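You operate a simulated robot arm through the tools that you are given. There is no shell and no other tool. Be economical: measure what you need, move in short steps, check, and stop when the job is done.

You run a simulated two-armed robot. Do the job below in one go: nothing can be reset, and whatever is moved stays where it is left.

JOB
Open the blue roller crate, fetch the bulb from the top of the back bench and set it in the inside of the blue roller crate and shut the crate again. Then screw the cap back on the bottle on the top of the back bench. Then shut the spares drawer. Then take the yellow rim guard from the top of the drawer trolley and put it on the top of the back bench. Then stack the red tin from the top of the steel bench on top of the silver tin. Then put one of the brake pads from the counter top under the job board on the battery bench. Then pull the top counter drawer open. The order counts. Set down upright: bulb.

Only the result counts: the job must be done as asked and must still hold three seconds after the hand-in. Knocking over, shifting, dropping, spilling or breaking anything else fails it. A push-on lid holds only when it is set on centred and level and pressed home; a screw cap is set on level and turned clockwise until tight.

ROBOT AND FRAMES
Two 7-joint arms with two-finger grippers on one trunk, on a base that drives. Base frame: it is fixed to the floor where the robot stands at the start and does not move with it; the origin is under the middle of the robot, x ahead of it, y to its left, z up. Units: m, rad, N and s.
The left shoulder is at the start at [0.045, 0.162, 1.105], the right one opposite. With the tool pointing down near the work surface each hand reaches from about 0.28 to 0.74 m from the robot's upright axis, wherever it stands, measured 20 degrees to its own side. Places, roughly: battery bench [-8, 1.7, 0.9]; blue roller crate [2.8, -0.2, 0.2]; bottle [3.5, 1.25, 1]; brake pad [-8.75, 1.5, 1]; bulb (4x4x7 cm) [3.6, 0.8, 1]; inside of the blue roller crate [2.8, -0.2, 0.1]; rim guard [3.25, 3.5, 1]; spares drawer [3.2, 2.4, 0.3]; tin [-10.5, 2.75, 1]; top counter drawer [-8.7, 1.6, 0.7]; top of the back bench [3.6, 1.2, 0.9]. Payload 2.45 kg a hand.
The tool frame of a hand sits at the grasp point between the pads (the TCP): z along the fingers, y along the line on which they close. The tips reach 0.026 m beyond it. Largest opening 0.096 m; the body of the gripper starts 0.069 m behind the TCP.
Orientation is that of the tool frame in the base frame, as a unit quaternion [x, y, z, w]. With the fingers straight down and closing along the base's y, the tool's x points along the base's -x, its y along +y and its z along -z.

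CONTROLS
- The arms move only by the tool apply_moves. It takes "left_steps", "right_steps" or both (then of equal length, played together; a hand with none holds still); each is a list that holds one entry, the list of rows, each a list of 7 numbers: the shift along the base's x, y, z in mm, then the turn, a rotation vector about the base's x, y, z in rad, then the opening in per cent of the stroke, from 0 (shut) to 100 (fully open). In form: [[[tx, ty, tz, rx, ry, rz, fingers], ...]]. A call has 1 to 12 rows; each row shifts and turns the commanded pose from where the row before left it. A row lasts 0.2 s, in which the tool goes at most 0.05 m and 0.15 rad; a call with a longer step from one row to the next is refused whole, and so is a gripper value outside its range. Where a pose cannot be reached the arm comes as near as it can. A force on the tool above 40 N (or 10 N above the force at the start of the call, whichever is more), or a blocked arm, ends the call early, and 0.2 s more pass. Each finger halts on what it meets, pressing with about 42 N; the grip force reading is that of the motor and also rises with nothing between the fingers. The clock runs only during rows and for 0.2 s after the last one: add rows that do not move to give the fingers time. The reply holds the time, the measured pose of the TCP, the force on the tool along the base axes, the opening and the grip force, in the units named above and with some noise, with the torque about the TCP (base axes, N m) and any sound that the robot's microphone picked up, and new pictures: "pictures" is both (left out), scene, wrist or none (wrist: the cameras of the hands that moved).
- Cameras (640 x 400 px; columns grow to the right, rows downward): "scene" is now at [0.1256, 0.0178, 1.5817]; the picture's right is [0.24, -0.97, -0.00], its down [-0.70, -0.18, -0.69] and it looks along [0.67, 0.17, -0.72] (base axes); focal length 271 px, centre (320, 200). "left" rides on the left gripper at [0.082, -0.003, -0.098] in its tool frame; the picture's right is [0.04, 1.00, 0.00], its down [-0.73, 0.03, -0.68] and it looks along [-0.68, 0.03, 0.73] (tool axes); focal length 256 px, centre (320, 200). "right" rides on the right gripper at [0.082, 0.003, -0.098] in its tool frame; the picture's right is [-0.04, 1.00, 0.00], its down [-0.73, -0.03, -0.68] and it looks along [-0.68, -0.03, 0.73] (tool axes); focal length 256 px, centre (320, 200).
- slide_trunk(by): slides the trunk up (or, below 0, down) by that many m; the arms and the scene camera ride with it, the base frame stays. It gives what a move gives, with no picture.
- roll_base(legs): drives the robot by 1 to 6 legs, each [ahead, left, turn to the left] in m, m and rad, along the robot's own axes; the way and the turn of a leg run together, so that a leg with both is an arc; at most 1.5 m and 3.142 rad a leg. The arms and the cameras ride along, it lands a little off, and it stops where it bumps. It gives what a move gives, and a new picture of the scene camera.
- turn_head(pan, tilt): turns the head with the scene camera to pan (to the left, within 2.094 rad either way) and tilt (down, from -0.506 to 1.204), counted from straight ahead of the robot. It gives what a move gives, and a new picture of the scene camera.
- locate(camera, pixels): for up to 12 pixels [column, row] of the newest picture of that camera ("zoom" is the newest enlarged one), the place [x, y, z] in the base frame of the surface seen there, good to about 0.002 m. It takes no simulated time.
- zoom(camera, box): a new picture of the part [left, top, right, bottom] of that camera's present view, enlarged. It takes no simulated time.
- finish_job(): hands the job in; it is judged then, once.

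Go step by step. Measure first, check grasps and placings, and put right what went wrong. The budget is 131 turns and 260 pictures, counting those below and the enlarged ones. Unless the task says otherwise, let go and move clear before handing in, and close with one line.

The tools are called after "Call:" as name(argument=value, ...) on one line, values as JSON. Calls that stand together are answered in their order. apply_moves: Moves the arms, as the interface text tells. Its arguments: {"type":"object","properties":{"left_steps":{"type":"array"},"right_steps":{"type":"array"},"pictures":{"type":"string","enum":["both","scene","wrist","none"]}},"required":[]} The other tools are called the same way: slide_trunk (by) slides the trunk up or down; roll_base (legs) drives the base; turn_head (pan, tilt) turns the head that bears the scene camera; locate (camera, pixels) gives the place of the surface under pixels of a picture; zoom (camera, box) takes an enlarged picture of a part of a camera's view; finish_job () hands the job in.

At the start:

```text
time_s: 0.0
left_tcp_pos: [0.4158, 0.1758, 0.5812]
left_tool_rot: [0.0, 1.0, -0.001, -0.001]
left_force: [0.3, -0.7, 0.3]
left_ft_torque: [0.03, 0.0, -0.01]
left_gripper_width: 0.0959
left_finger_force: 0.0
right_tcp_pos: [0.4246, -0.1542, 0.5271]
right_tool_rot: [0.0, 1.0, -0.001, -0.001]
right_force: [-0.5, -0.7, 0.5]
right_ft_torque: [-0.01, 0.0, -0.03]
right_gripper_width: 0.0963
right_finger_force: 0.0
trunk travel left (down, up): [-0.275, 0.292]
robot x, y, heading: [0.0036, -0.0025, 0.001]
head pan, tilt: [0.246, 0.803]
```

scene: 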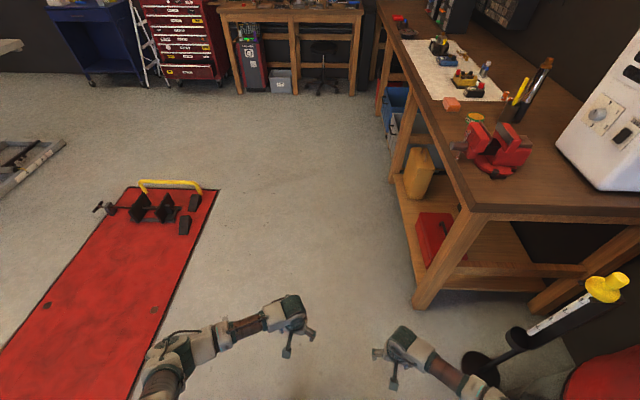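
right: 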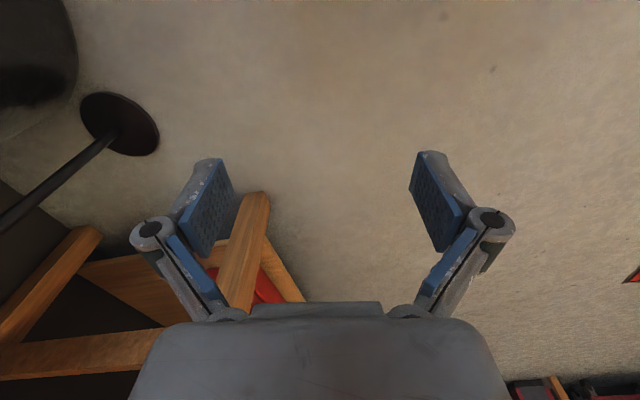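
left: 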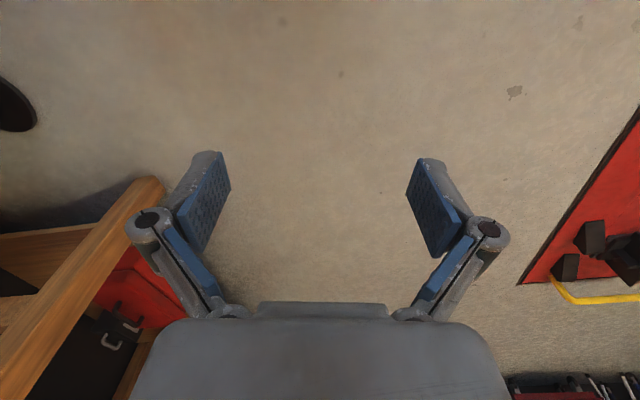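

The scene shows a wooden bench to the right and a back bench and red trolley far ahead. I'll raise the head to see the layout ahead.

Call:
turn_head(pan=0.1, tilt=0.4)

```text
time_s: 0.9
left_tcp_pos: [0.4147, 0.1758, 0.5813]
left_tool_rot: [0.0, 1.0, -0.001, 0.001]
left_force: [-0.6, 0.1, 0.6]
left_ft_torque: [0.0, -0.02, -0.02]
left_gripper_width: 0.096
left_finger_force: 0.0
right_tcp_pos: [0.4244, -0.155, 0.5295]
right_tool_rot: [0.0, 1.0, 0.001, 0.001]
right_force: [0.5, 0.2, -0.3]
right_ft_torque: [0.03, 0.0, 0.0]
right_gripper_width: 0.0959
right_finger_force: 0.0
trunk travel left (down, up): [-0.275, 0.292]
robot x, y, heading: [0.0037, -0.0033, -0.001]
head pan, tilt: [0.099, 0.4]
```

scene: 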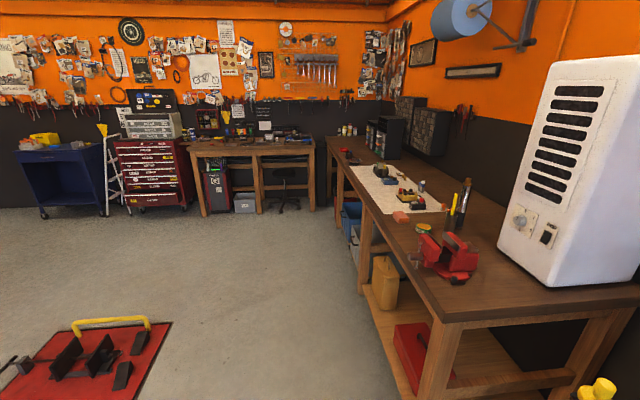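

The back bench (190–315, 140), the red trolley and blue crate (350,215) under the side bench are visible. I'll locate the key ones.

Call:
locate(camera="scene", pixels=[[352, 215], [356, 240], [45, 138], [60, 152], [155, 150], [250, 140], [315, 143], [190, 147], [330, 142], [450, 318], [285, 205], [300, 240]])

Call:
zoom(camera="scene", box=[180, 90, 380, 215])

Call:
zoom(camera="scene", box=[10, 100, 210, 225])

```text
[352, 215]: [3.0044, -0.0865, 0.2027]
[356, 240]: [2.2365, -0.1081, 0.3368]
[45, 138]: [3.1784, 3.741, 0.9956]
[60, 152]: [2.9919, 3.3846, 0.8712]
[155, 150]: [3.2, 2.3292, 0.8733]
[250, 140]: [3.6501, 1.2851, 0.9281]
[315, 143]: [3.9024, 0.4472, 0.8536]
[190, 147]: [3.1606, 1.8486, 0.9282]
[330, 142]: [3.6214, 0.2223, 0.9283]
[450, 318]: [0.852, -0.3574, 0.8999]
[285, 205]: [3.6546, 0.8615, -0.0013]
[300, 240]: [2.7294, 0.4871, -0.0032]
```

```text
3.20 times, centred on (280, 152) of scene
```

zoom: 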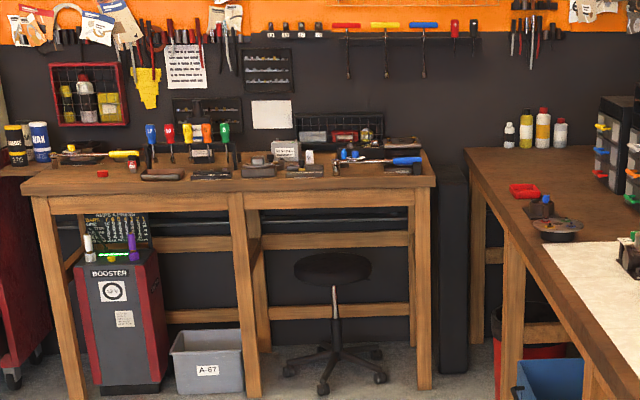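

```text
3.20 times, centred on (110, 162) of scene
```

zoom: 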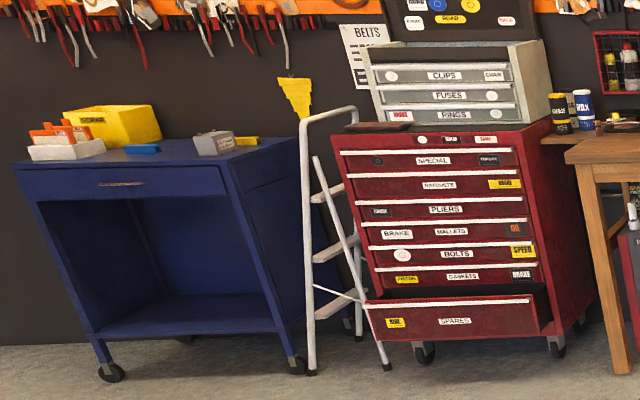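

The room seems turned about 0.2 rad to my frame. I'll measure the edges of both benches, the drawer and the mat before driving.

Call:
locate(camera="scene", pixels=[[440, 310], [390, 230], [348, 175], [332, 150], [192, 153], [314, 148], [172, 322], [135, 400], [125, 205], [160, 203], [200, 214], [256, 212]])

Call:
zoom(camera="scene", box=[300, 130, 460, 400])

```text
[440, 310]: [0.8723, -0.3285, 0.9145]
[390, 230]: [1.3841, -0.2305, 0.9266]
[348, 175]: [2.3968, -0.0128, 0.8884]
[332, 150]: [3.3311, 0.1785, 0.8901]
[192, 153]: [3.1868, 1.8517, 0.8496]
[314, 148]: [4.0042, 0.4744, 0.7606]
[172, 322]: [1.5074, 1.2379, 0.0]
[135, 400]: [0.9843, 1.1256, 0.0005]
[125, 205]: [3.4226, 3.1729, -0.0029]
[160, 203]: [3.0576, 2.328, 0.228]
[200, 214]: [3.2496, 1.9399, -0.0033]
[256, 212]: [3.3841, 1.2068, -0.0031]
```

```text
1.48 times, centred on (380, 265) of scene
```

zoom: 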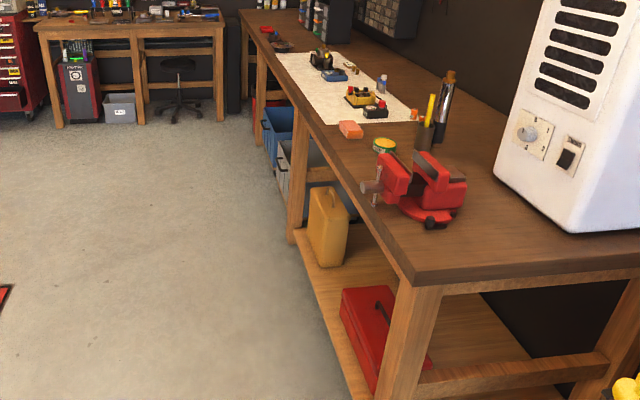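

Bench edge slope is 0.203 rad; the crate front faces about (-0.2,0.98). I'll drive to about (2.65, 0.8) and face it.

Call:
roll_base(legs=[[1.3, 0.4, 0], [1.3, 0.4, 0], [0, 0, -1.368]])

Call:
turn_head(pan=0, tilt=0.9)

```text
time_s: 17.5
left_tcp_pos: [2.879, 0.4411, 0.5823]
left_tool_rot: [0.626, 0.78, -0.002, 0.0]
left_force: [0.7, 0.4, 0.8]
left_ft_torque: [0.03, -0.01, 0.0]
left_gripper_width: 0.0957
left_finger_force: 0.1
right_tcp_pos: [2.5577, 0.361, 0.5288]
right_tool_rot: [0.626, 0.78, 0.0, 0.0]
right_force: [-0.5, 1.2, 0.3]
right_ft_torque: [-0.02, 0.0, 0.01]
right_gripper_width: 0.0959
right_finger_force: 0.1
trunk travel left (down, up): [-0.275, 0.292]
robot x, y, heading: [2.6218, 0.8088, -1.354]
head pan, tilt: [0.099, 0.4]
```

scene: 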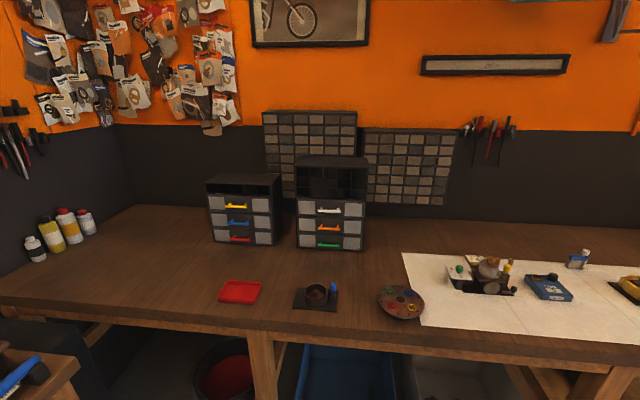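

```text
time_s: 18.4
left_tcp_pos: [2.8778, 0.4435, 0.5819]
left_tool_rot: [0.626, 0.78, -0.002, 0.001]
left_force: [0.1, 0.2, -0.2]
left_ft_torque: [0.0, 0.03, -0.02]
left_gripper_width: 0.0962
left_finger_force: 0.0
right_tcp_pos: [2.5579, 0.363, 0.5285]
right_tool_rot: [0.626, 0.78, -0.001, 0.002]
right_force: [-0.7, 0.3, -0.3]
right_ft_torque: [-0.03, 0.0, -0.02]
right_gripper_width: 0.0956
right_finger_force: 0.0
trunk travel left (down, up): [-0.275, 0.292]
robot x, y, heading: [2.6169, 0.8067, -1.351]
head pan, tilt: [0.0, 0.901]
```

scene: 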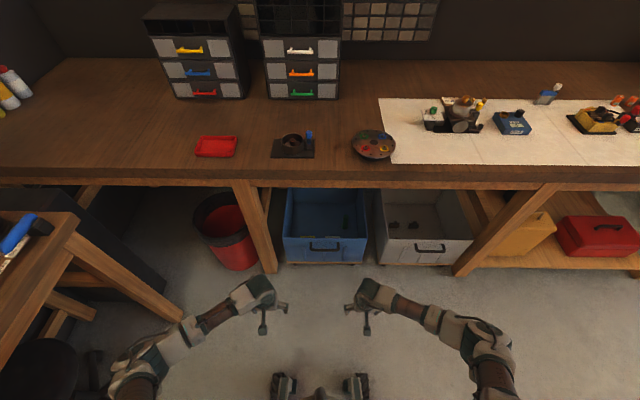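

The blue crate (325,230) has a dark handle at (325,247). I'll zoom and measure it.

Call:
zoom(camera="scene", box=[265, 170, 385, 275])

Call:
locate(camera="scene", pixels=[[312, 247], [325, 246], [338, 247], [325, 250], [288, 236], [363, 236], [325, 236], [325, 258], [326, 215], [326, 195], [320, 178], [264, 265]])

```text
3.81 times, centred on (325, 222) of scene
```

zoom: 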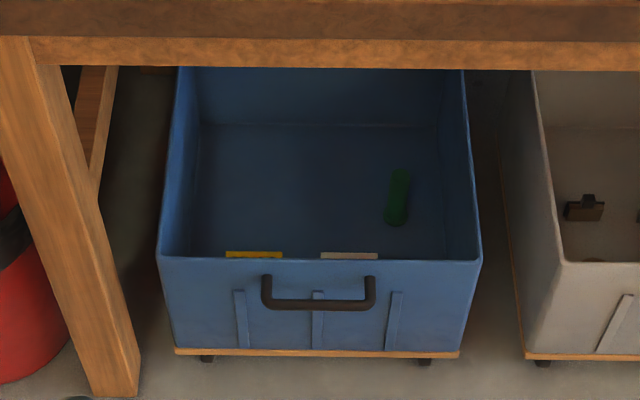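

```text
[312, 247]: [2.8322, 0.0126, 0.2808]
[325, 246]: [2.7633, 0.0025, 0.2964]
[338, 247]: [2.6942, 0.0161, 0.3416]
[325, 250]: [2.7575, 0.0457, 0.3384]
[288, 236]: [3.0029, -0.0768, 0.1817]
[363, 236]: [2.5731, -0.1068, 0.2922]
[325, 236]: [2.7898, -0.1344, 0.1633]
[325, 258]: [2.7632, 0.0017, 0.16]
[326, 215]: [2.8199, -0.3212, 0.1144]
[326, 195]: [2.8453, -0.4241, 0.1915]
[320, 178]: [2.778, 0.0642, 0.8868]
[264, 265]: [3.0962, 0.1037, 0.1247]
```

Handle bar is at about (2.763, 0.045, 0.34), running parallel to the bench. I'll put the left hand in line with it by driving ahead 0.2 and right 0.22, then lower the trunk.

Call:
roll_base(legs=[[0.18, -0.2, -0.017]])

Call:
slide_trunk(by=-0.15)

Call:
turn_head(pan=0.2, tilt=1.1)

```text
time_s: 20.4
left_tcp_pos: [2.7222, 0.2239, 0.5816]
left_tool_rot: [0.632, 0.775, -0.005, -0.002]
left_force: [0.8, -0.4, -0.3]
left_ft_torque: [0.03, 0.03, 0.01]
left_gripper_width: 0.096
left_finger_force: 0.1
right_tcp_pos: [2.4006, 0.1465, 0.5316]
right_tool_rot: [0.632, 0.775, -0.004, -0.001]
right_force: [0.6, -0.5, 0.4]
right_ft_torque: [-0.01, 0.03, -0.01]
right_gripper_width: 0.096
right_finger_force: 0.0
trunk travel left (down, up): [-0.275, 0.292]
robot x, y, heading: [2.4606, 0.5922, -1.368]
head pan, tilt: [0.0, 0.901]
```

scene: 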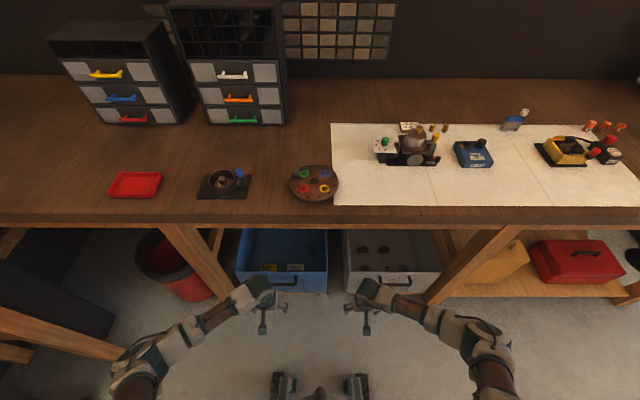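

```text
time_s: 22.1
left_tcp_pos: [2.7174, 0.2245, 0.4348]
left_tool_rot: [0.632, 0.775, -0.004, 0.002]
left_force: [-0.4, 0.7, 0.2]
left_ft_torque: [-0.01, 0.0, 0.03]
left_gripper_width: 0.096
left_finger_force: 0.0
right_tcp_pos: [2.3966, 0.148, 0.3832]
right_tool_rot: [0.632, 0.775, -0.002, 0.003]
right_force: [0.3, 1.1, 0.0]
right_ft_torque: [0.0, 0.03, -0.02]
right_gripper_width: 0.096
right_finger_force: 0.2
trunk travel left (down, up): [-0.125, 0.442]
robot x, y, heading: [2.463, 0.591, -1.37]
head pan, tilt: [0.0, 0.901]
```

```text
time_s: 22.8
left_tcp_pos: [2.7172, 0.2235, 0.435]
left_tool_rot: [0.631, 0.775, -0.002, 0.002]
left_force: [1.1, -0.7, -0.5]
left_ft_torque: [0.02, 0.02, -0.01]
left_gripper_width: 0.0957
left_finger_force: 0.1
right_tcp_pos: [2.3959, 0.1486, 0.3808]
right_tool_rot: [0.632, 0.775, -0.002, 0.002]
right_force: [0.1, -0.5, -0.3]
right_ft_torque: [-0.01, -0.01, 0.03]
right_gripper_width: 0.0959
right_finger_force: 0.1
trunk travel left (down, up): [-0.125, 0.442]
robot x, y, heading: [2.4579, 0.5919, -1.374]
head pan, tilt: [0.201, 1.1]
```

scene: 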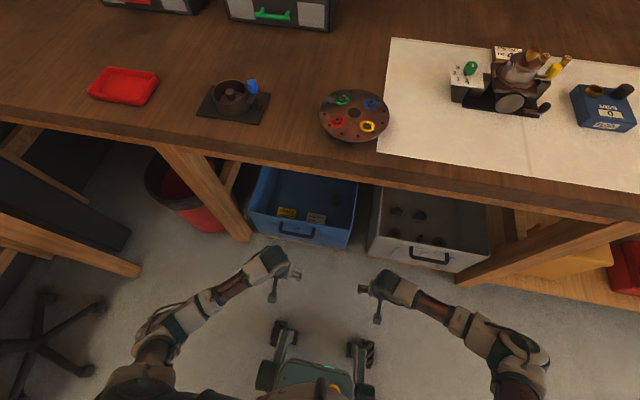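

I'll zoom on the handle (298,232) to measure it accurately, and start turning the left tool 90° so the fingers close across the bar.

Call:
apply_moves(left_steps=[[[0, 0, 5, 0, 0, -0.143, 100], [0, 0, 5, 0, 0, -0.143, 100], [0, 0, 5, 0, 0, -0.143, 100], [0, 0, 5, 0, 0, -0.143, 100], [0, 0, 5, 0, 0, -0.143, 100], [0, 0, 5, 0, 0, -0.143, 100], [0, 0, 5, 0, 0, -0.143, 100], [0, 0, 5, 0, 0, -0.143, 100], [0, 0, 5, 0, 0, -0.143, 100], [0, 0, 5, 0, 0, -0.143, 100], [0, 0, 0, 0, 0, -0.141, 100], [0, 0, 0, 0, 0, 0, 100]]], pictures="both")

Call:
zoom(camera="scene", box=[240, 165, 360, 240])

Call:
locate(camera="zoom", pixels=[[230, 350], [300, 365], [370, 365], [240, 320], [300, 345], [380, 340], [100, 250], [560, 360], [310, 390]])

```text
time_s: 25.4
left_tcp_pos: [2.7167, 0.2225, 0.4846]
left_tool_rot: [0.995, 0.1, -0.004, -0.001]
left_force: [0.3, 0.1, 1.1]
left_ft_torque: [0.0, -0.01, 0.01]
left_gripper_width: 0.0958
left_finger_force: 0.1
right_tcp_pos: [2.3956, 0.1476, 0.3817]
right_tool_rot: [0.632, 0.775, -0.002, 0.003]
right_force: [0.5, 0.4, 0.3]
right_ft_torque: [0.01, 0.03, 0.0]
right_gripper_width: 0.0962
right_finger_force: 0.0
trunk travel left (down, up): [-0.125, 0.442]
robot x, y, heading: [2.4605, 0.5927, -1.371]
head pan, tilt: [0.201, 1.1]
```

scene: 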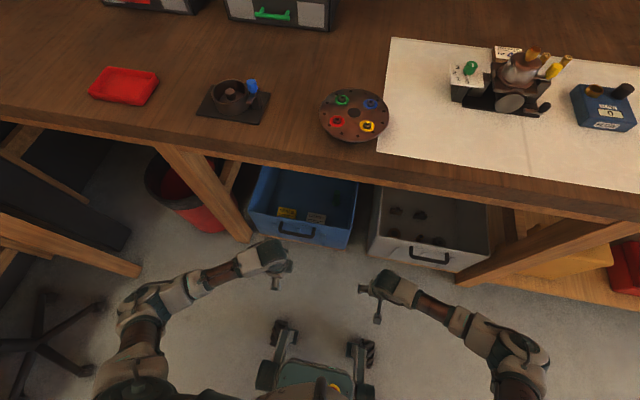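
left: 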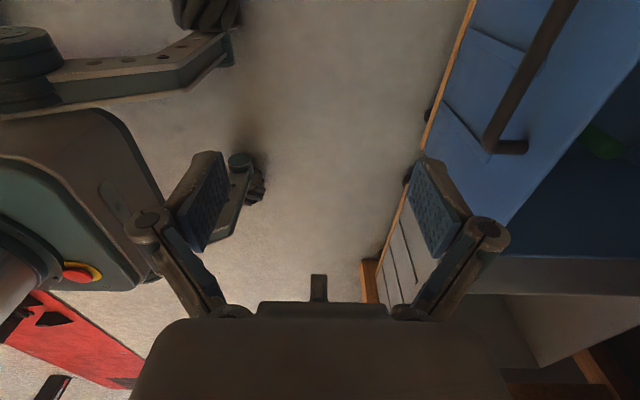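

```text
5.33 times, centred on (300, 202) of scene
```

zoom: 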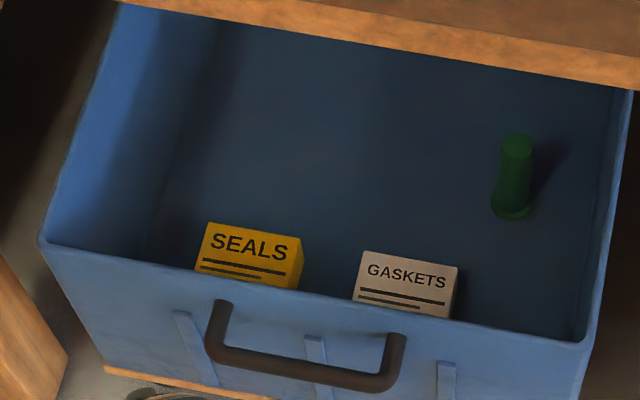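

```text
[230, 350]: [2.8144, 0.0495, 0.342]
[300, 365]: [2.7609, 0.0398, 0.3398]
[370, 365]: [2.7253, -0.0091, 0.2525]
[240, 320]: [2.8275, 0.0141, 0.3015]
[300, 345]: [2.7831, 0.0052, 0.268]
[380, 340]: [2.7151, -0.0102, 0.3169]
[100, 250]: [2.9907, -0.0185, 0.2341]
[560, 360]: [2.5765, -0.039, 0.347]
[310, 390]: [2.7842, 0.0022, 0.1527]
```

Hand turned cleanly. The left camera sees the handle at (510,110); measure it and the crate rim.

Call:
locate(camera="left", pixels=[[490, 135], [515, 85], [540, 40], [555, 15], [515, 146], [494, 145], [560, 120], [590, 140], [455, 110]])

```text
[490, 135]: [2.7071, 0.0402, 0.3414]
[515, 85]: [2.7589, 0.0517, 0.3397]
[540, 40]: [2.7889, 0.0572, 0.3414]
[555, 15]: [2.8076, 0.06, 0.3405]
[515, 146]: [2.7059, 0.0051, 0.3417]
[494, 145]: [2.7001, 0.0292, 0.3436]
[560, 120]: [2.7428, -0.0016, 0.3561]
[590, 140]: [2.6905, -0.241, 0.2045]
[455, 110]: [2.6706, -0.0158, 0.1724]
```

Bar centre is about (2.760, 0.048, 0.333), crate face at y≈0. I'll tilt slightly toward the crate, half-close, and move above the bar.

Call:
apply_moves(left_steps=[[[9, -35, -10, -0.12, -0.025, 0, 40], [9, -35, -10, -0.125, -0.025, 0, 40], [9, -35, -15, 0, 0, 0, 40], [9, -35, -15, 0, 0, 0, 40], [7, -33, -5, 0, 0, 0, 40], [0, 0, 0, 0, 0, 0, 40], [0, 0, 0, 0, 0, 0, 40]]], pictures="both")

```text
time_s: 27.0
left_tcp_pos: [2.7579, 0.0506, 0.4285]
left_tool_rot: [0.987, 0.1, 0.009, 0.123]
left_force: [0.4, 0.2, 0.0]
left_ft_torque: [0.01, -0.01, -0.02]
left_gripper_width: 0.0387
left_finger_force: 0.2
right_tcp_pos: [2.3949, 0.1485, 0.3824]
right_tool_rot: [0.632, 0.775, -0.002, 0.003]
right_force: [0.3, -0.2, 0.1]
right_ft_torque: [0.04, 0.02, -0.02]
right_gripper_width: 0.0962
right_finger_force: 0.1
trunk travel left (down, up): [-0.125, 0.442]
robot x, y, heading: [2.4634, 0.5897, -1.366]
head pan, tilt: [0.201, 1.1]
```

scene: 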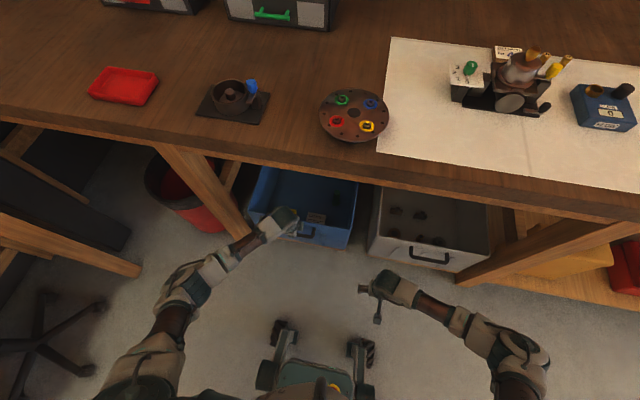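
left: 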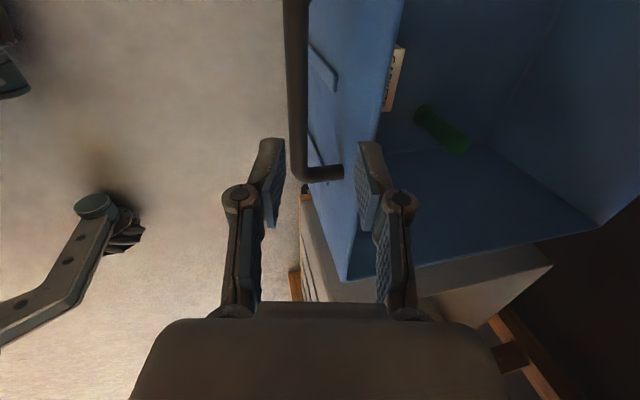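

The bar (297,60) sits between the fingers; re-measure before descending.

Call:
locate(camera="left", pixels=[[288, 100], [297, 100], [306, 100], [297, 150], [300, 40], [340, 172], [375, 110], [330, 100]])

```text
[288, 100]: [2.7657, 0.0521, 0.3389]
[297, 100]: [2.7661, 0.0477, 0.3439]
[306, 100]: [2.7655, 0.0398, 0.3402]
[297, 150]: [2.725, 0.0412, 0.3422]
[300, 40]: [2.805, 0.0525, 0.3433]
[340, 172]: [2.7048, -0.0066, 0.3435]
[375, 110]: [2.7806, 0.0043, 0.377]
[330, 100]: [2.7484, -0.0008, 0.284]
```

Call:
apply_moves(left_steps=[[[4, -2, -30, 0, 0, 0, 40], [4, -2, -34, 0, 0, 0, 40], [0, 0, -30, 0, 0, 0, 40], [0, 0, 0, 0, 0, 0, 0], [0, 0, 0, 0, 0, 0, 0], [0, 0, 0, 0, 0, 0, 0]]], pictures="wrist")

```text
time_s: 28.4
left_tcp_pos: [2.7653, 0.0456, 0.3338]
left_tool_rot: [0.987, 0.101, 0.009, 0.124]
left_force: [0.7, -2.0, 0.0]
left_ft_torque: [-0.18, 0.54, 0.5]
left_gripper_width: 0.0143
left_finger_force: 40.0
right_tcp_pos: [2.3955, 0.1468, 0.3823]
right_tool_rot: [0.632, 0.775, -0.003, 0.004]
right_force: [0.1, -0.5, -0.6]
right_ft_torque: [-0.01, 0.01, 0.0]
right_gripper_width: 0.096
right_finger_force: 0.2
trunk travel left (down, up): [-0.125, 0.442]
robot x, y, heading: [2.4575, 0.5877, -1.369]
head pan, tilt: [0.201, 1.1]
```

left: 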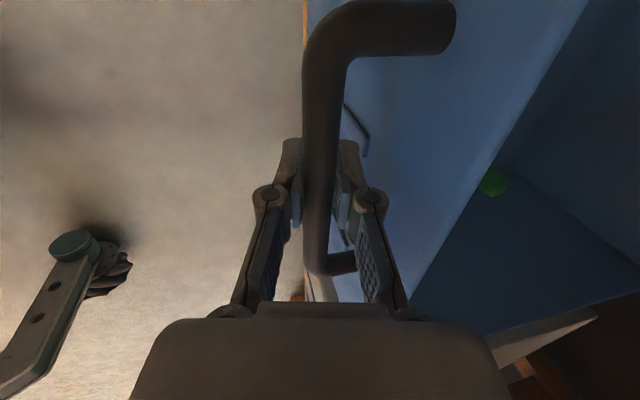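

Gripped the 14 mm bar. Pull a first 100 mm with the arm along (-0.2,0.98) to feel the resistance.

Call:
apply_moves(left_steps=[[[-4, 20, 0, 0, 0, 0, 0], [-4, 20, 0, 0, 0, 0, 0], [-4, 20, 0, 0, 0, 0, 0], [-4, 20, 0, 0, 0, 0, 0], [-4, 20, 0, 0, 0, 0, 0]]], pictures="scene")

```text
time_s: 29.6
left_tcp_pos: [2.7464, 0.1482, 0.3339]
left_tool_rot: [0.987, 0.1, 0.009, 0.123]
left_force: [-9.1, 0.4, -2.0]
left_ft_torque: [0.06, -0.09, 0.54]
left_gripper_width: 0.0142
left_finger_force: 40.4
right_tcp_pos: [2.3952, 0.1475, 0.3817]
right_tool_rot: [0.632, 0.775, -0.001, 0.004]
right_force: [-0.2, 0.1, -0.2]
right_ft_torque: [0.03, -0.01, 0.01]
right_gripper_width: 0.0962
right_finger_force: 0.0
trunk travel left (down, up): [-0.125, 0.442]
robot x, y, heading: [2.4579, 0.5901, -1.369]
head pan, tilt: [0.201, 1.1]
```

scene: 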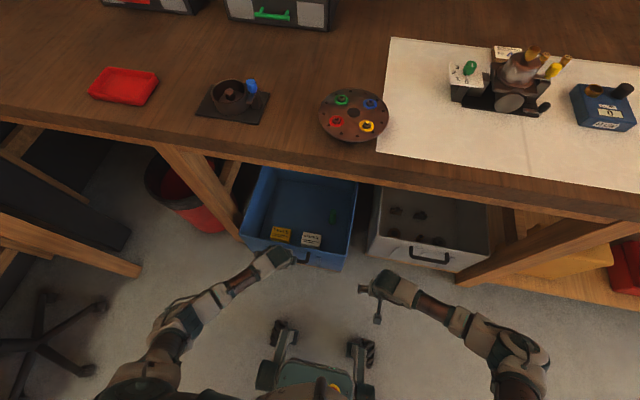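

Crate rolls out nicely. Pull 200 mm more.

Call:
apply_moves(left_steps=[[[-5, 20, 0, 0, 0, 0, 0], [-5, 20, 0, 0, 0, 0, 0], [-5, 20, 0, 0, 0, 0, 0], [-5, 20, 0, 0, 0, 0, 0], [-5, 20, 0, 0, 0, 0, 0], [-4, 20, 0, 0, 0, 0, 0], [-4, 20, 0, 0, 0, 0, 0], [-4, 20, 0, 0, 0, 0, 0], [-4, 20, 0, 0, 0, 0, 0], [-4, 20, 0, 0, 0, 0, 0]]], pictures="scene")

```text
time_s: 31.8
left_tcp_pos: [2.7046, 0.3488, 0.3355]
left_tool_rot: [0.987, 0.1, 0.009, 0.122]
left_force: [19.8, 5.9, 2.7]
left_ft_torque: [0.23, -0.61, 0.73]
left_gripper_width: 0.0146
left_finger_force: 40.6
right_tcp_pos: [2.3958, 0.148, 0.3819]
right_tool_rot: [0.632, 0.775, -0.003, 0.003]
right_force: [0.4, 0.3, 1.2]
right_ft_torque: [-0.02, 0.0, 0.0]
right_gripper_width: 0.096
right_finger_force: 0.0
trunk travel left (down, up): [-0.125, 0.442]
robot x, y, heading: [2.4619, 0.5921, -1.371]
head pan, tilt: [0.201, 1.1]
```

scene: 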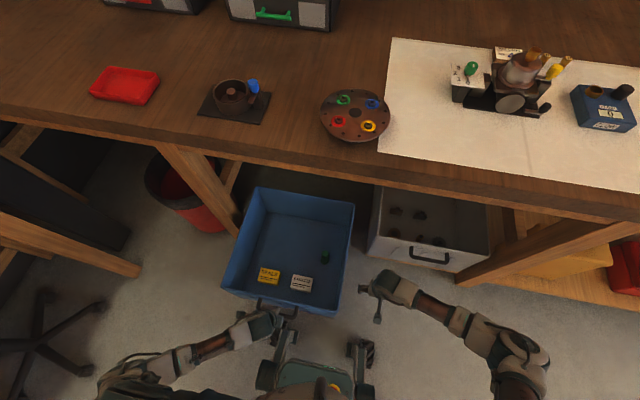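

Crate is 0.31 m out. Try another 60 mm to find the stop.

Call:
apply_moves(left_steps=[[[0, 20, 0, 0, 0, 0, 0], [-4, 20, 0, 0, 0, 0, 0], [-4, 20, 0, 0, 0, 0, 0]]], pictures="scene")

Call:
locate(camera="scene", pixels=[[258, 190], [350, 207], [226, 292], [330, 315], [295, 240], [260, 163]])

```text
time_s: 32.6
left_tcp_pos: [2.6926, 0.4068, 0.3345]
left_tool_rot: [0.987, 0.101, 0.006, 0.124]
left_force: [-2.3, -1.5, -11.4]
left_ft_torque: [-0.13, -0.14, 0.54]
left_gripper_width: 0.0143
left_finger_force: 40.6
right_tcp_pos: [2.3953, 0.1483, 0.3811]
right_tool_rot: [0.632, 0.775, -0.001, 0.003]
right_force: [0.5, -0.5, 0.2]
right_ft_torque: [-0.01, 0.03, -0.01]
right_gripper_width: 0.0962
right_finger_force: 0.1
trunk travel left (down, up): [-0.125, 0.442]
robot x, y, heading: [2.4614, 0.5898, -1.375]
head pan, tilt: [0.201, 1.1]
```

scene: 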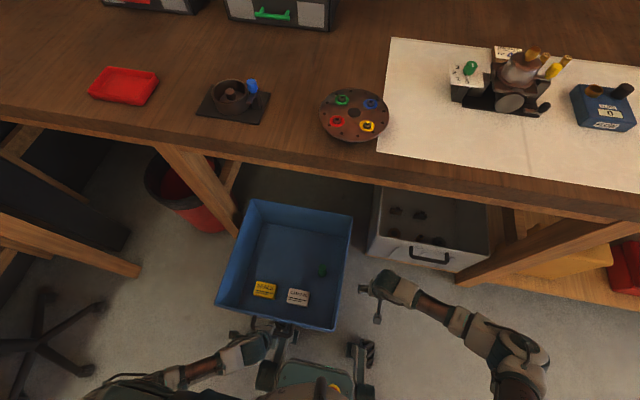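

```text
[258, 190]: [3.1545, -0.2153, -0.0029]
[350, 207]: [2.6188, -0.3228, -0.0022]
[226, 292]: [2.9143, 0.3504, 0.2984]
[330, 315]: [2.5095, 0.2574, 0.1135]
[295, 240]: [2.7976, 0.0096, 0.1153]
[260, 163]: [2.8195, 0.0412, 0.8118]
```

Crate fully out of the bench. Release and rise; also raise the right hand.

Call:
apply_moves(left_steps=[[[0, 0, 0, 0, 0, 0, 45], [0, 0, 0, 0, 0, 0, 45], [0, 0, 45, 0, 0, 0, 45], [0, 0, 45, 0, 0, 0, 45], [0, 0, 45, 0, 0, 0, 60], [0, 0, 45, 0.12, 0.025, 0, 100], [0, -20, 45, 0.125, 0.025, 0, 100], [0, -20, 45, 0, 0, 0, 100]]], right_steps=[[[0, 0, 0, 0, 0, 0, 100], [0, 0, 0, 0, 0, 0, 100], [0, 0, 45, 0, 0, 0, 100], [0, 0, 45, 0, 0, 0, 100], [0, 0, 45, 0, 0, 0, 100], [0, 0, 45, 0, 0, 0, 100], [0, 0, 45, 0, 0, 0, 100], [0, 0, 45, 0, 0, 0, 100]]], pictures="scene")

Call:
slide_trunk(by=0.44)

Call:
roll_base(legs=[[-0.35, 0, 0], [0, 0, 1.573]])

```text
time_s: 34.4
left_tcp_pos: [2.6934, 0.3438, 0.5847]
left_tool_rot: [0.995, 0.101, -0.003, -0.002]
left_force: [0.1, 0.9, -0.4]
left_ft_torque: [0.02, 0.0, -0.01]
left_gripper_width: 0.0958
left_finger_force: 0.0
left hand out of reach, approached as far as the arm can: row 7, 8
right_tcp_pos: [2.3946, 0.1472, 0.6531]
right_tool_rot: [0.632, 0.775, -0.003, 0.004]
right_force: [-0.7, 0.1, -1.3]
right_ft_torque: [-0.03, -0.01, -0.02]
right_gripper_width: 0.0958
right_finger_force: 0.1
trunk travel left (down, up): [-0.125, 0.442]
robot x, y, heading: [2.4584, 0.5848, -1.363]
head pan, tilt: [0.201, 1.1]
```

scene: 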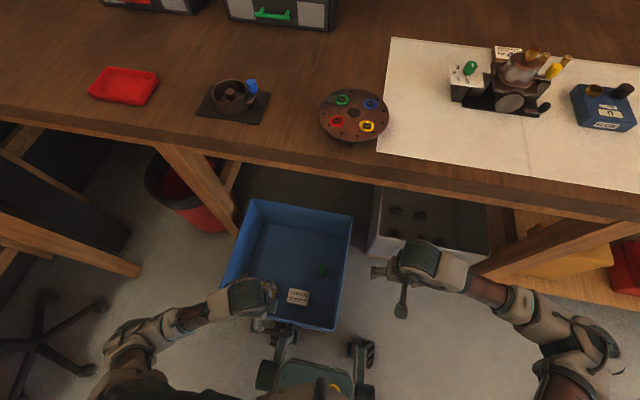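

```text
refused: 0.44 is not a number from -0.4 to 0.4
```

```text
time_s: 40.5
left_tcp_pos: [2.6354, 1.1681, 0.5853]
left_tool_rot: [0.629, 0.777, -0.004, 0.001]
left_force: [0.6, 0.4, 0.6]
left_ft_torque: [0.03, 0.02, 0.0]
left_gripper_width: 0.0959
left_finger_force: 0.1
right_tcp_pos: [2.8349, 0.8709, 0.653]
right_tool_rot: [-0.104, 0.995, 0.001, 0.004]
right_force: [0.2, -0.4, 0.2]
right_ft_torque: [0.0, 0.02, -0.01]
right_gripper_width: 0.096
right_finger_force: 0.1
trunk travel left (down, up): [-0.125, 0.442]
robot x, y, heading: [2.3895, 0.9345, 0.205]
head pan, tilt: [0.201, 1.1]
```

scene: 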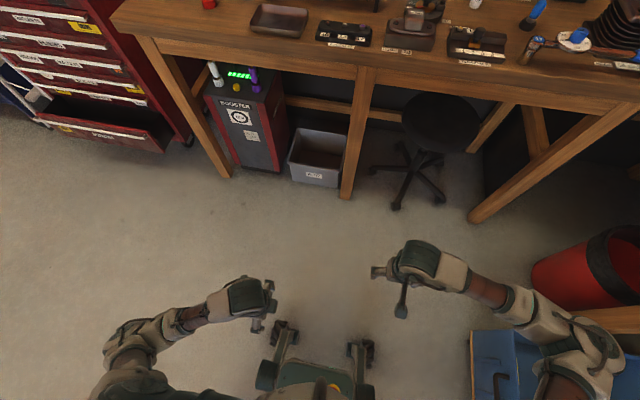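

Now heading 0.205 toward the back bench. Raise the trunk and look level at the bench.

Call:
slide_trunk(by=0.4)

Call:
turn_head(pan=0, tilt=0.6)

Call:
zoom(camera="scene", box=[100, 60, 420, 260])

Call:
zoom(camera="scene", box=[320, 60, 640, 260])

```text
time_s: 44.4
left_tcp_pos: [2.6338, 1.169, 0.9858]
left_tool_rot: [0.63, 0.777, -0.001, 0.003]
left_force: [0.2, 0.7, -0.3]
left_ft_torque: [-0.01, 0.0, 0.05]
left_gripper_width: 0.0961
left_finger_force: 0.1
right_tcp_pos: [2.8329, 0.8711, 1.0554]
right_tool_rot: [-0.105, 0.994, 0.001, 0.006]
right_force: [-0.1, -0.2, 0.6]
right_ft_torque: [-0.04, -0.03, 0.02]
right_gripper_width: 0.0959
right_finger_force: 0.0
trunk travel left (down, up): [-0.525, 0.042]
robot x, y, heading: [2.3898, 0.9314, 0.205]
head pan, tilt: [0.201, 1.1]
```

```text
time_s: 45.3
left_tcp_pos: [2.6345, 1.1671, 0.9852]
left_tool_rot: [0.63, 0.777, -0.002, 0.003]
left_force: [0.6, -0.3, 0.9]
left_ft_torque: [-0.01, -0.02, 0.01]
left_gripper_width: 0.0961
left_finger_force: 0.1
right_tcp_pos: [2.8329, 0.8717, 1.0543]
right_tool_rot: [-0.105, 0.995, 0.0, 0.004]
right_force: [-0.2, -0.3, -0.8]
right_ft_torque: [-0.02, 0.0, 0.02]
right_gripper_width: 0.0959
right_finger_force: 0.1
trunk travel left (down, up): [-0.525, 0.042]
robot x, y, heading: [2.3899, 0.9332, 0.208]
head pan, tilt: [0.0, 0.6]
```

scene: 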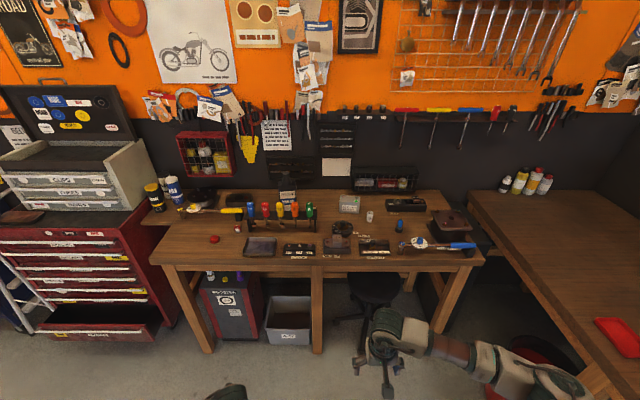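

```text
2.00 times, centred on (260, 160) of scene
```

zoom: 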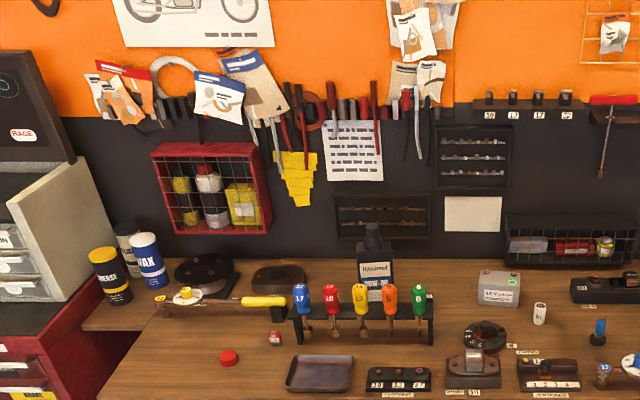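

```text
2.00 times, centred on (480, 160) of scene
```

zoom: 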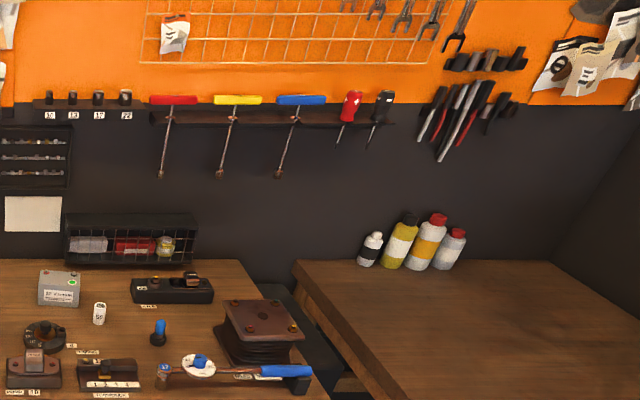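

Locate candidates: white item (369,216), blue-topped item (399,226), bottle (288,205), red disc (214,239), small item (237,228).

Call:
locate(camera="scene", pixels=[[369, 214], [369, 220], [399, 224], [399, 231], [289, 192], [289, 200], [214, 239], [237, 228], [320, 270], [470, 262], [165, 260], [350, 203]])

Call:
zoom(camera="scene", box=[320, 185, 440, 260])

Call:
zoom(camera="scene", box=[180, 175, 330, 268])

```text
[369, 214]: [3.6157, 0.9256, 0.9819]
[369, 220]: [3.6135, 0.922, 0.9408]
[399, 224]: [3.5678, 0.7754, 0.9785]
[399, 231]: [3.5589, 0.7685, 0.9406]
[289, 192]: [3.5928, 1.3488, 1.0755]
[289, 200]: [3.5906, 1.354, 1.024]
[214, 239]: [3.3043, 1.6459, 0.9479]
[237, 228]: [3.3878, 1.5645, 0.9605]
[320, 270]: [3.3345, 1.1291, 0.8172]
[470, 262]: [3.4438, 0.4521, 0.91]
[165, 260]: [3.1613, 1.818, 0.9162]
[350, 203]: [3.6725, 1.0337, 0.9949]
```

```text
5.33 times, centred on (380, 222) of scene
```

zoom: 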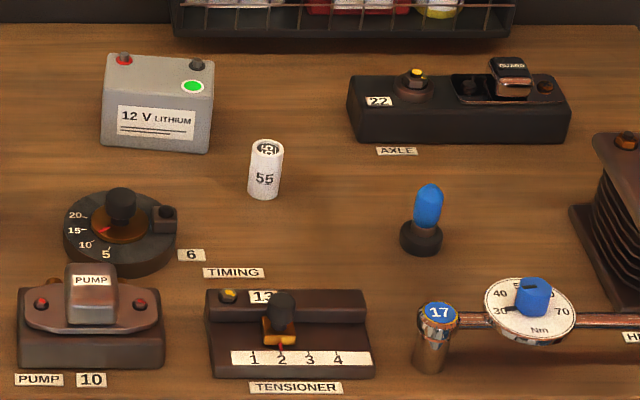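

```text
4.27 times, centred on (255, 222) of scene
```

zoom: 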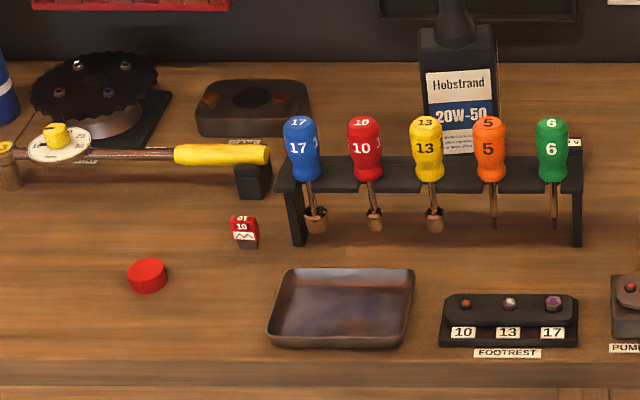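

The bulb is the blue one on the dark base at about (3.565,0.775). Drive up so the right hand reaches it.

Call:
roll_base(legs=[[0.53, -0.19, 0]])

Call:
turn_head(pan=-0.2, tilt=0.9)

Call:
zoom(camera="right", box=[0, 0, 640, 400])

```text
time_s: 48.5
left_tcp_pos: [3.1852, 1.0934, 0.9854]
left_tool_rot: [0.63, 0.776, -0.003, 0.004]
left_force: [-0.2, 0.3, 0.7]
left_ft_torque: [0.01, -0.05, 0.02]
left_gripper_width: 0.0961
left_finger_force: 0.1
right_tcp_pos: [3.3854, 0.7949, 1.0547]
right_tool_rot: [-0.103, 0.995, -0.001, 0.007]
right_force: [0.1, -0.6, 0.1]
right_ft_torque: [0.01, 0.0, 0.0]
right_gripper_width: 0.0963
right_finger_force: 0.1
trunk travel left (down, up): [-0.525, 0.042]
robot x, y, heading: [2.9464, 0.8585, 0.208]
head pan, tilt: [0.0, 0.6]
```

scene: 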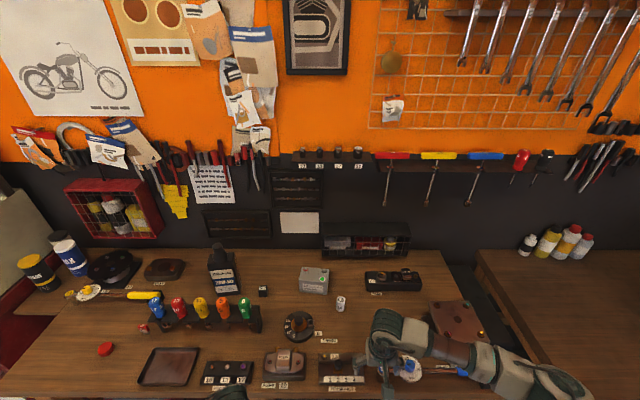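

```text
time_s: 49.3
left_tcp_pos: [3.1861, 1.0894, 0.9868]
left_tool_rot: [0.63, 0.777, -0.002, 0.003]
left_force: [0.5, -0.2, 0.9]
left_ft_torque: [0.02, 0.01, 0.02]
left_gripper_width: 0.0962
left_finger_force: 0.0
right_tcp_pos: [3.3848, 0.792, 1.055]
right_tool_rot: [-0.104, 0.995, 0.001, 0.005]
right_force: [0.1, 0.4, -0.6]
right_ft_torque: [0.01, -0.01, -0.02]
right_gripper_width: 0.0959
right_finger_force: 0.0
trunk travel left (down, up): [-0.525, 0.042]
robot x, y, heading: [2.9452, 0.8594, 0.208]
head pan, tilt: [-0.201, 0.901]
```

scene: 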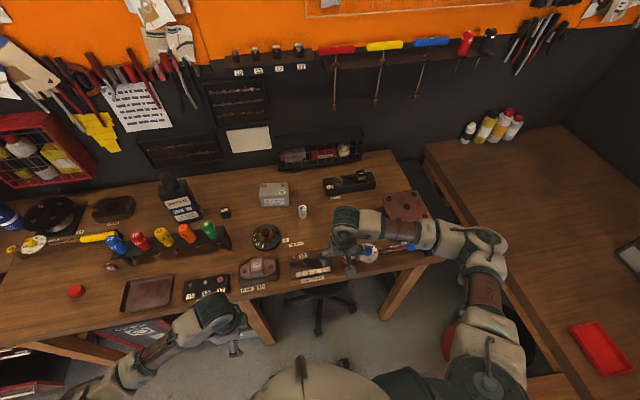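

```text
1.00 times, centred on (320, 200) of right (not enlarged: the box is as wide or as high as the picture)
```

zoom: 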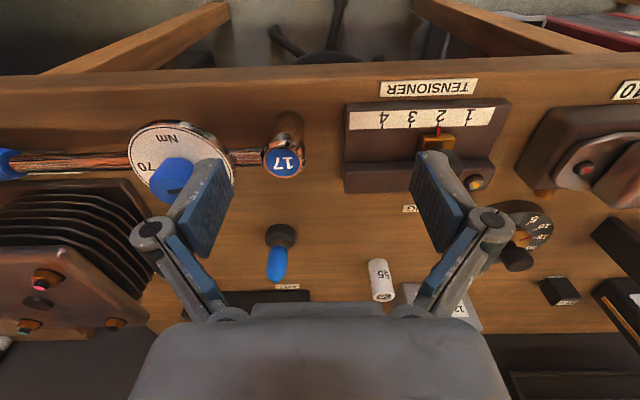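

The right camera sees the bulb at (278,250). Measure.

Call:
locate(camera="right", pixels=[[275, 270], [278, 255], [270, 236], [283, 228], [294, 236], [283, 242], [283, 290], [285, 145], [172, 180]])

Call:
zoom(camera="right", box=[220, 200, 340, 300])

```text
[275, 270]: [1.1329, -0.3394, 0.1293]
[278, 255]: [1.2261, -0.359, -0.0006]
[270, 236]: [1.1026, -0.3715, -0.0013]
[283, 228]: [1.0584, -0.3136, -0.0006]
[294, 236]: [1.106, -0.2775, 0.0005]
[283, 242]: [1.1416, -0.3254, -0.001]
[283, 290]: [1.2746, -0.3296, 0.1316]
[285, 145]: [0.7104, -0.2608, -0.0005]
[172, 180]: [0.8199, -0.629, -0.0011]
```

```text
4.00 times, centred on (280, 250) of right
```

zoom: 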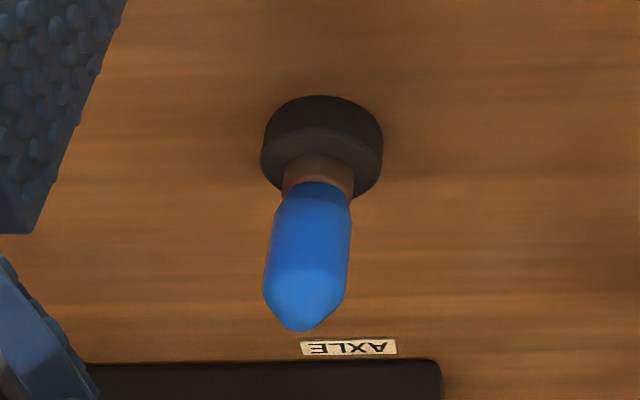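

The locate used the old right picture; now the zoom picture is fresh, I'll locate in it.

Call:
locate(camera="zoom", pixels=[[305, 300], [310, 250], [310, 200], [265, 150], [378, 150], [322, 105], [322, 150], [272, 300], [346, 300], [300, 325]])

```text
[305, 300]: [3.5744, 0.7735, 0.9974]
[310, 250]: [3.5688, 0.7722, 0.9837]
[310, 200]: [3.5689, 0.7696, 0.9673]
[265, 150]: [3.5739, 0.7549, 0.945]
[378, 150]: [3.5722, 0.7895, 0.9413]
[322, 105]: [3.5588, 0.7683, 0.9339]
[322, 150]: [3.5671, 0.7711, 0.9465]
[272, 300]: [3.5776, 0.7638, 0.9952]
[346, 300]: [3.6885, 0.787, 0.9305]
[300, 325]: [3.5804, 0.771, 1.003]
```

Bulb axis at (3.577, 0.773), top 1.003, base below 0.947. Approach above and descend to grip the blue part.

Call:
apply_moves(right_steps=[[[48, -5, 0, 0, 0, 0, 80], [48, -5, 0, 0, 0, 0, 80], [48, -5, 0, 0, 0, 0, 80], [48, -4, 0, 0, 0, 0, 80], [0, 0, 0, 0, 0, 0, 80], [0, 0, 0, 0, 0, 0, 80]]], pictures="wrist")

```text
time_s: 50.7
left_tcp_pos: [3.1863, 1.0902, 0.9869]
left_tool_rot: [0.63, 0.776, -0.002, 0.003]
left_force: [0.2, 1.0, 0.0]
left_ft_torque: [0.02, -0.03, 0.02]
left_gripper_width: 0.096
left_finger_force: 0.1
right_tcp_pos: [3.5778, 0.773, 1.0571]
right_tool_rot: [-0.104, 0.995, 0.0, 0.006]
right_force: [1.0, -0.3, -0.4]
right_ft_torque: [0.02, 0.03, 0.01]
right_gripper_width: 0.0767
right_finger_force: 0.0
trunk travel left (down, up): [-0.525, 0.042]
robot x, y, heading: [2.9439, 0.8558, 0.21]
head pan, tilt: [-0.201, 0.901]
```

right: 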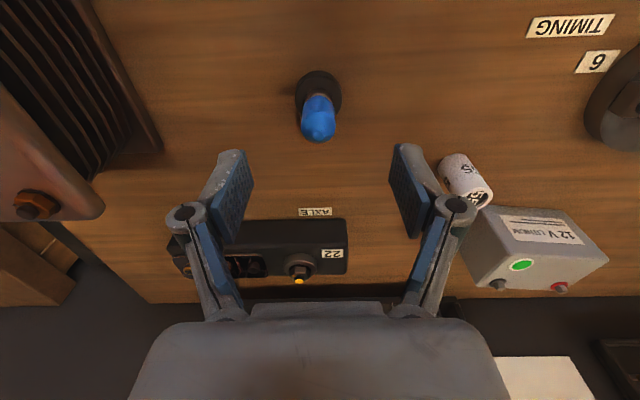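

Bulb is centred (319,130). Descend 77 mm and close.

Call:
apply_moves(right_steps=[[[0, 0, -40, 0, 0, 0, 80], [0, 0, -36, 0, 0, 0, 80], [0, 0, 0, 0, 0, 0, 20], [0, 0, 0, 0, 0, 0, 0], [0, 0, 0, 0, 0, 0, 0], [0, 0, 0, 0, 0, 0, 0]]], pictures="wrist")

```text
time_s: 52.1
left_tcp_pos: [3.1861, 1.0905, 0.9871]
left_tool_rot: [0.629, 0.777, -0.001, 0.003]
left_force: [0.5, -0.2, 0.7]
left_ft_torque: [0.0, 0.0, -0.01]
left_gripper_width: 0.0958
left_finger_force: 0.0
right_tcp_pos: [3.5769, 0.7717, 0.9789]
right_tool_rot: [-0.104, 0.995, 0.0, 0.005]
right_force: [0.0, 0.6, 0.0]
right_ft_torque: [0.0, 0.0, 0.0]
right_gripper_width: 0.0234
right_finger_force: 41.8
trunk travel left (down, up): [-0.525, 0.042]
robot x, y, heading: [2.9472, 0.8593, 0.205]
head pan, tilt: [-0.201, 0.901]
```

right: 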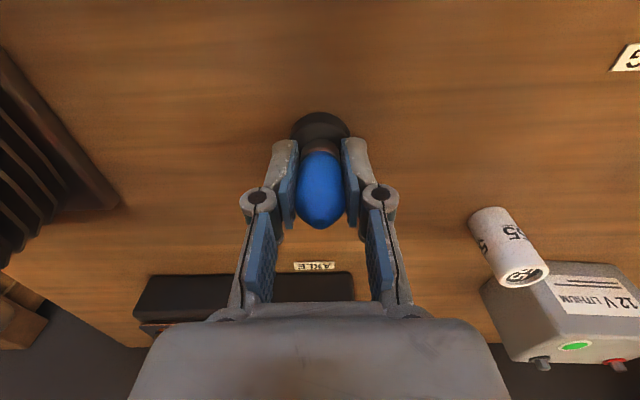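

Bulb gripped (23 mm). Lift and retract.

Call:
apply_moves(right_steps=[[[0, 0, 45, 0, 0, 0, 0], [0, 0, 45, 0, 0, 0, 0], [0, 0, 30, 0, 0, 0, 0], [-45, -10, 0, 0, 0, 0, 0], [-45, -10, 0, 0, 0, 0, 0], [-45, -10, 0, 0, 0, 0, 0], [-45, -10, 0, 0, 0, 0, 0], [-30, 0, 0, 0, 0, 0, 0]]], pictures="wrist")

Call:
roll_base(legs=[[-0.55, 0, 0], [0, 0, -1.573]])

```text
time_s: 53.9
left_tcp_pos: [3.1866, 1.0895, 0.9859]
left_tool_rot: [0.63, 0.777, -0.001, 0.004]
left_force: [0.1, 0.6, -0.6]
left_ft_torque: [0.0, 0.01, -0.01]
left_gripper_width: 0.096
left_finger_force: 0.0
right_tcp_pos: [3.3648, 0.7326, 1.101]
right_tool_rot: [-0.104, 0.995, 0.001, 0.006]
right_force: [1.2, -0.5, -0.1]
right_ft_torque: [0.03, 0.02, 0.01]
right_gripper_width: 0.0236
right_finger_force: 42.2
trunk travel left (down, up): [-0.525, 0.042]
robot x, y, heading: [2.9422, 0.8572, 0.208]
head pan, tilt: [-0.201, 0.901]
```

right: 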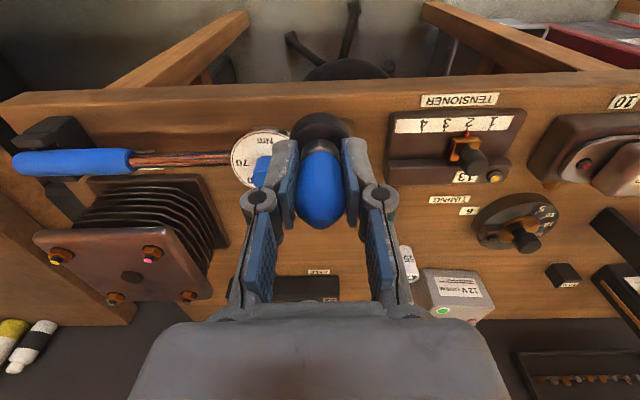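

```text
time_s: 60.9
left_tcp_pos: [2.6394, 0.5018, 0.9862]
left_tool_rot: [0.995, 0.1, -0.004, 0.002]
left_force: [-0.1, 0.7, -0.1]
left_ft_torque: [0.0, 0.01, -0.01]
left_gripper_width: 0.0959
left_finger_force: 0.0
right_tcp_pos: [2.2796, 0.3221, 1.1012]
right_tool_rot: [0.631, 0.775, -0.004, 0.005]
right_force: [-0.5, -0.3, 0.4]
right_ft_torque: [0.02, 0.02, -0.01]
right_gripper_width: 0.0234
right_finger_force: 42.1
trunk travel left (down, up): [-0.525, 0.042]
robot x, y, heading: [2.4053, 0.7425, -1.37]
head pan, tilt: [-0.201, 0.901]
```

scene: 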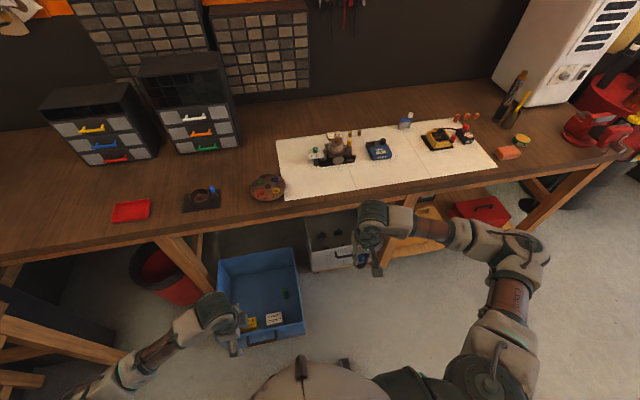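

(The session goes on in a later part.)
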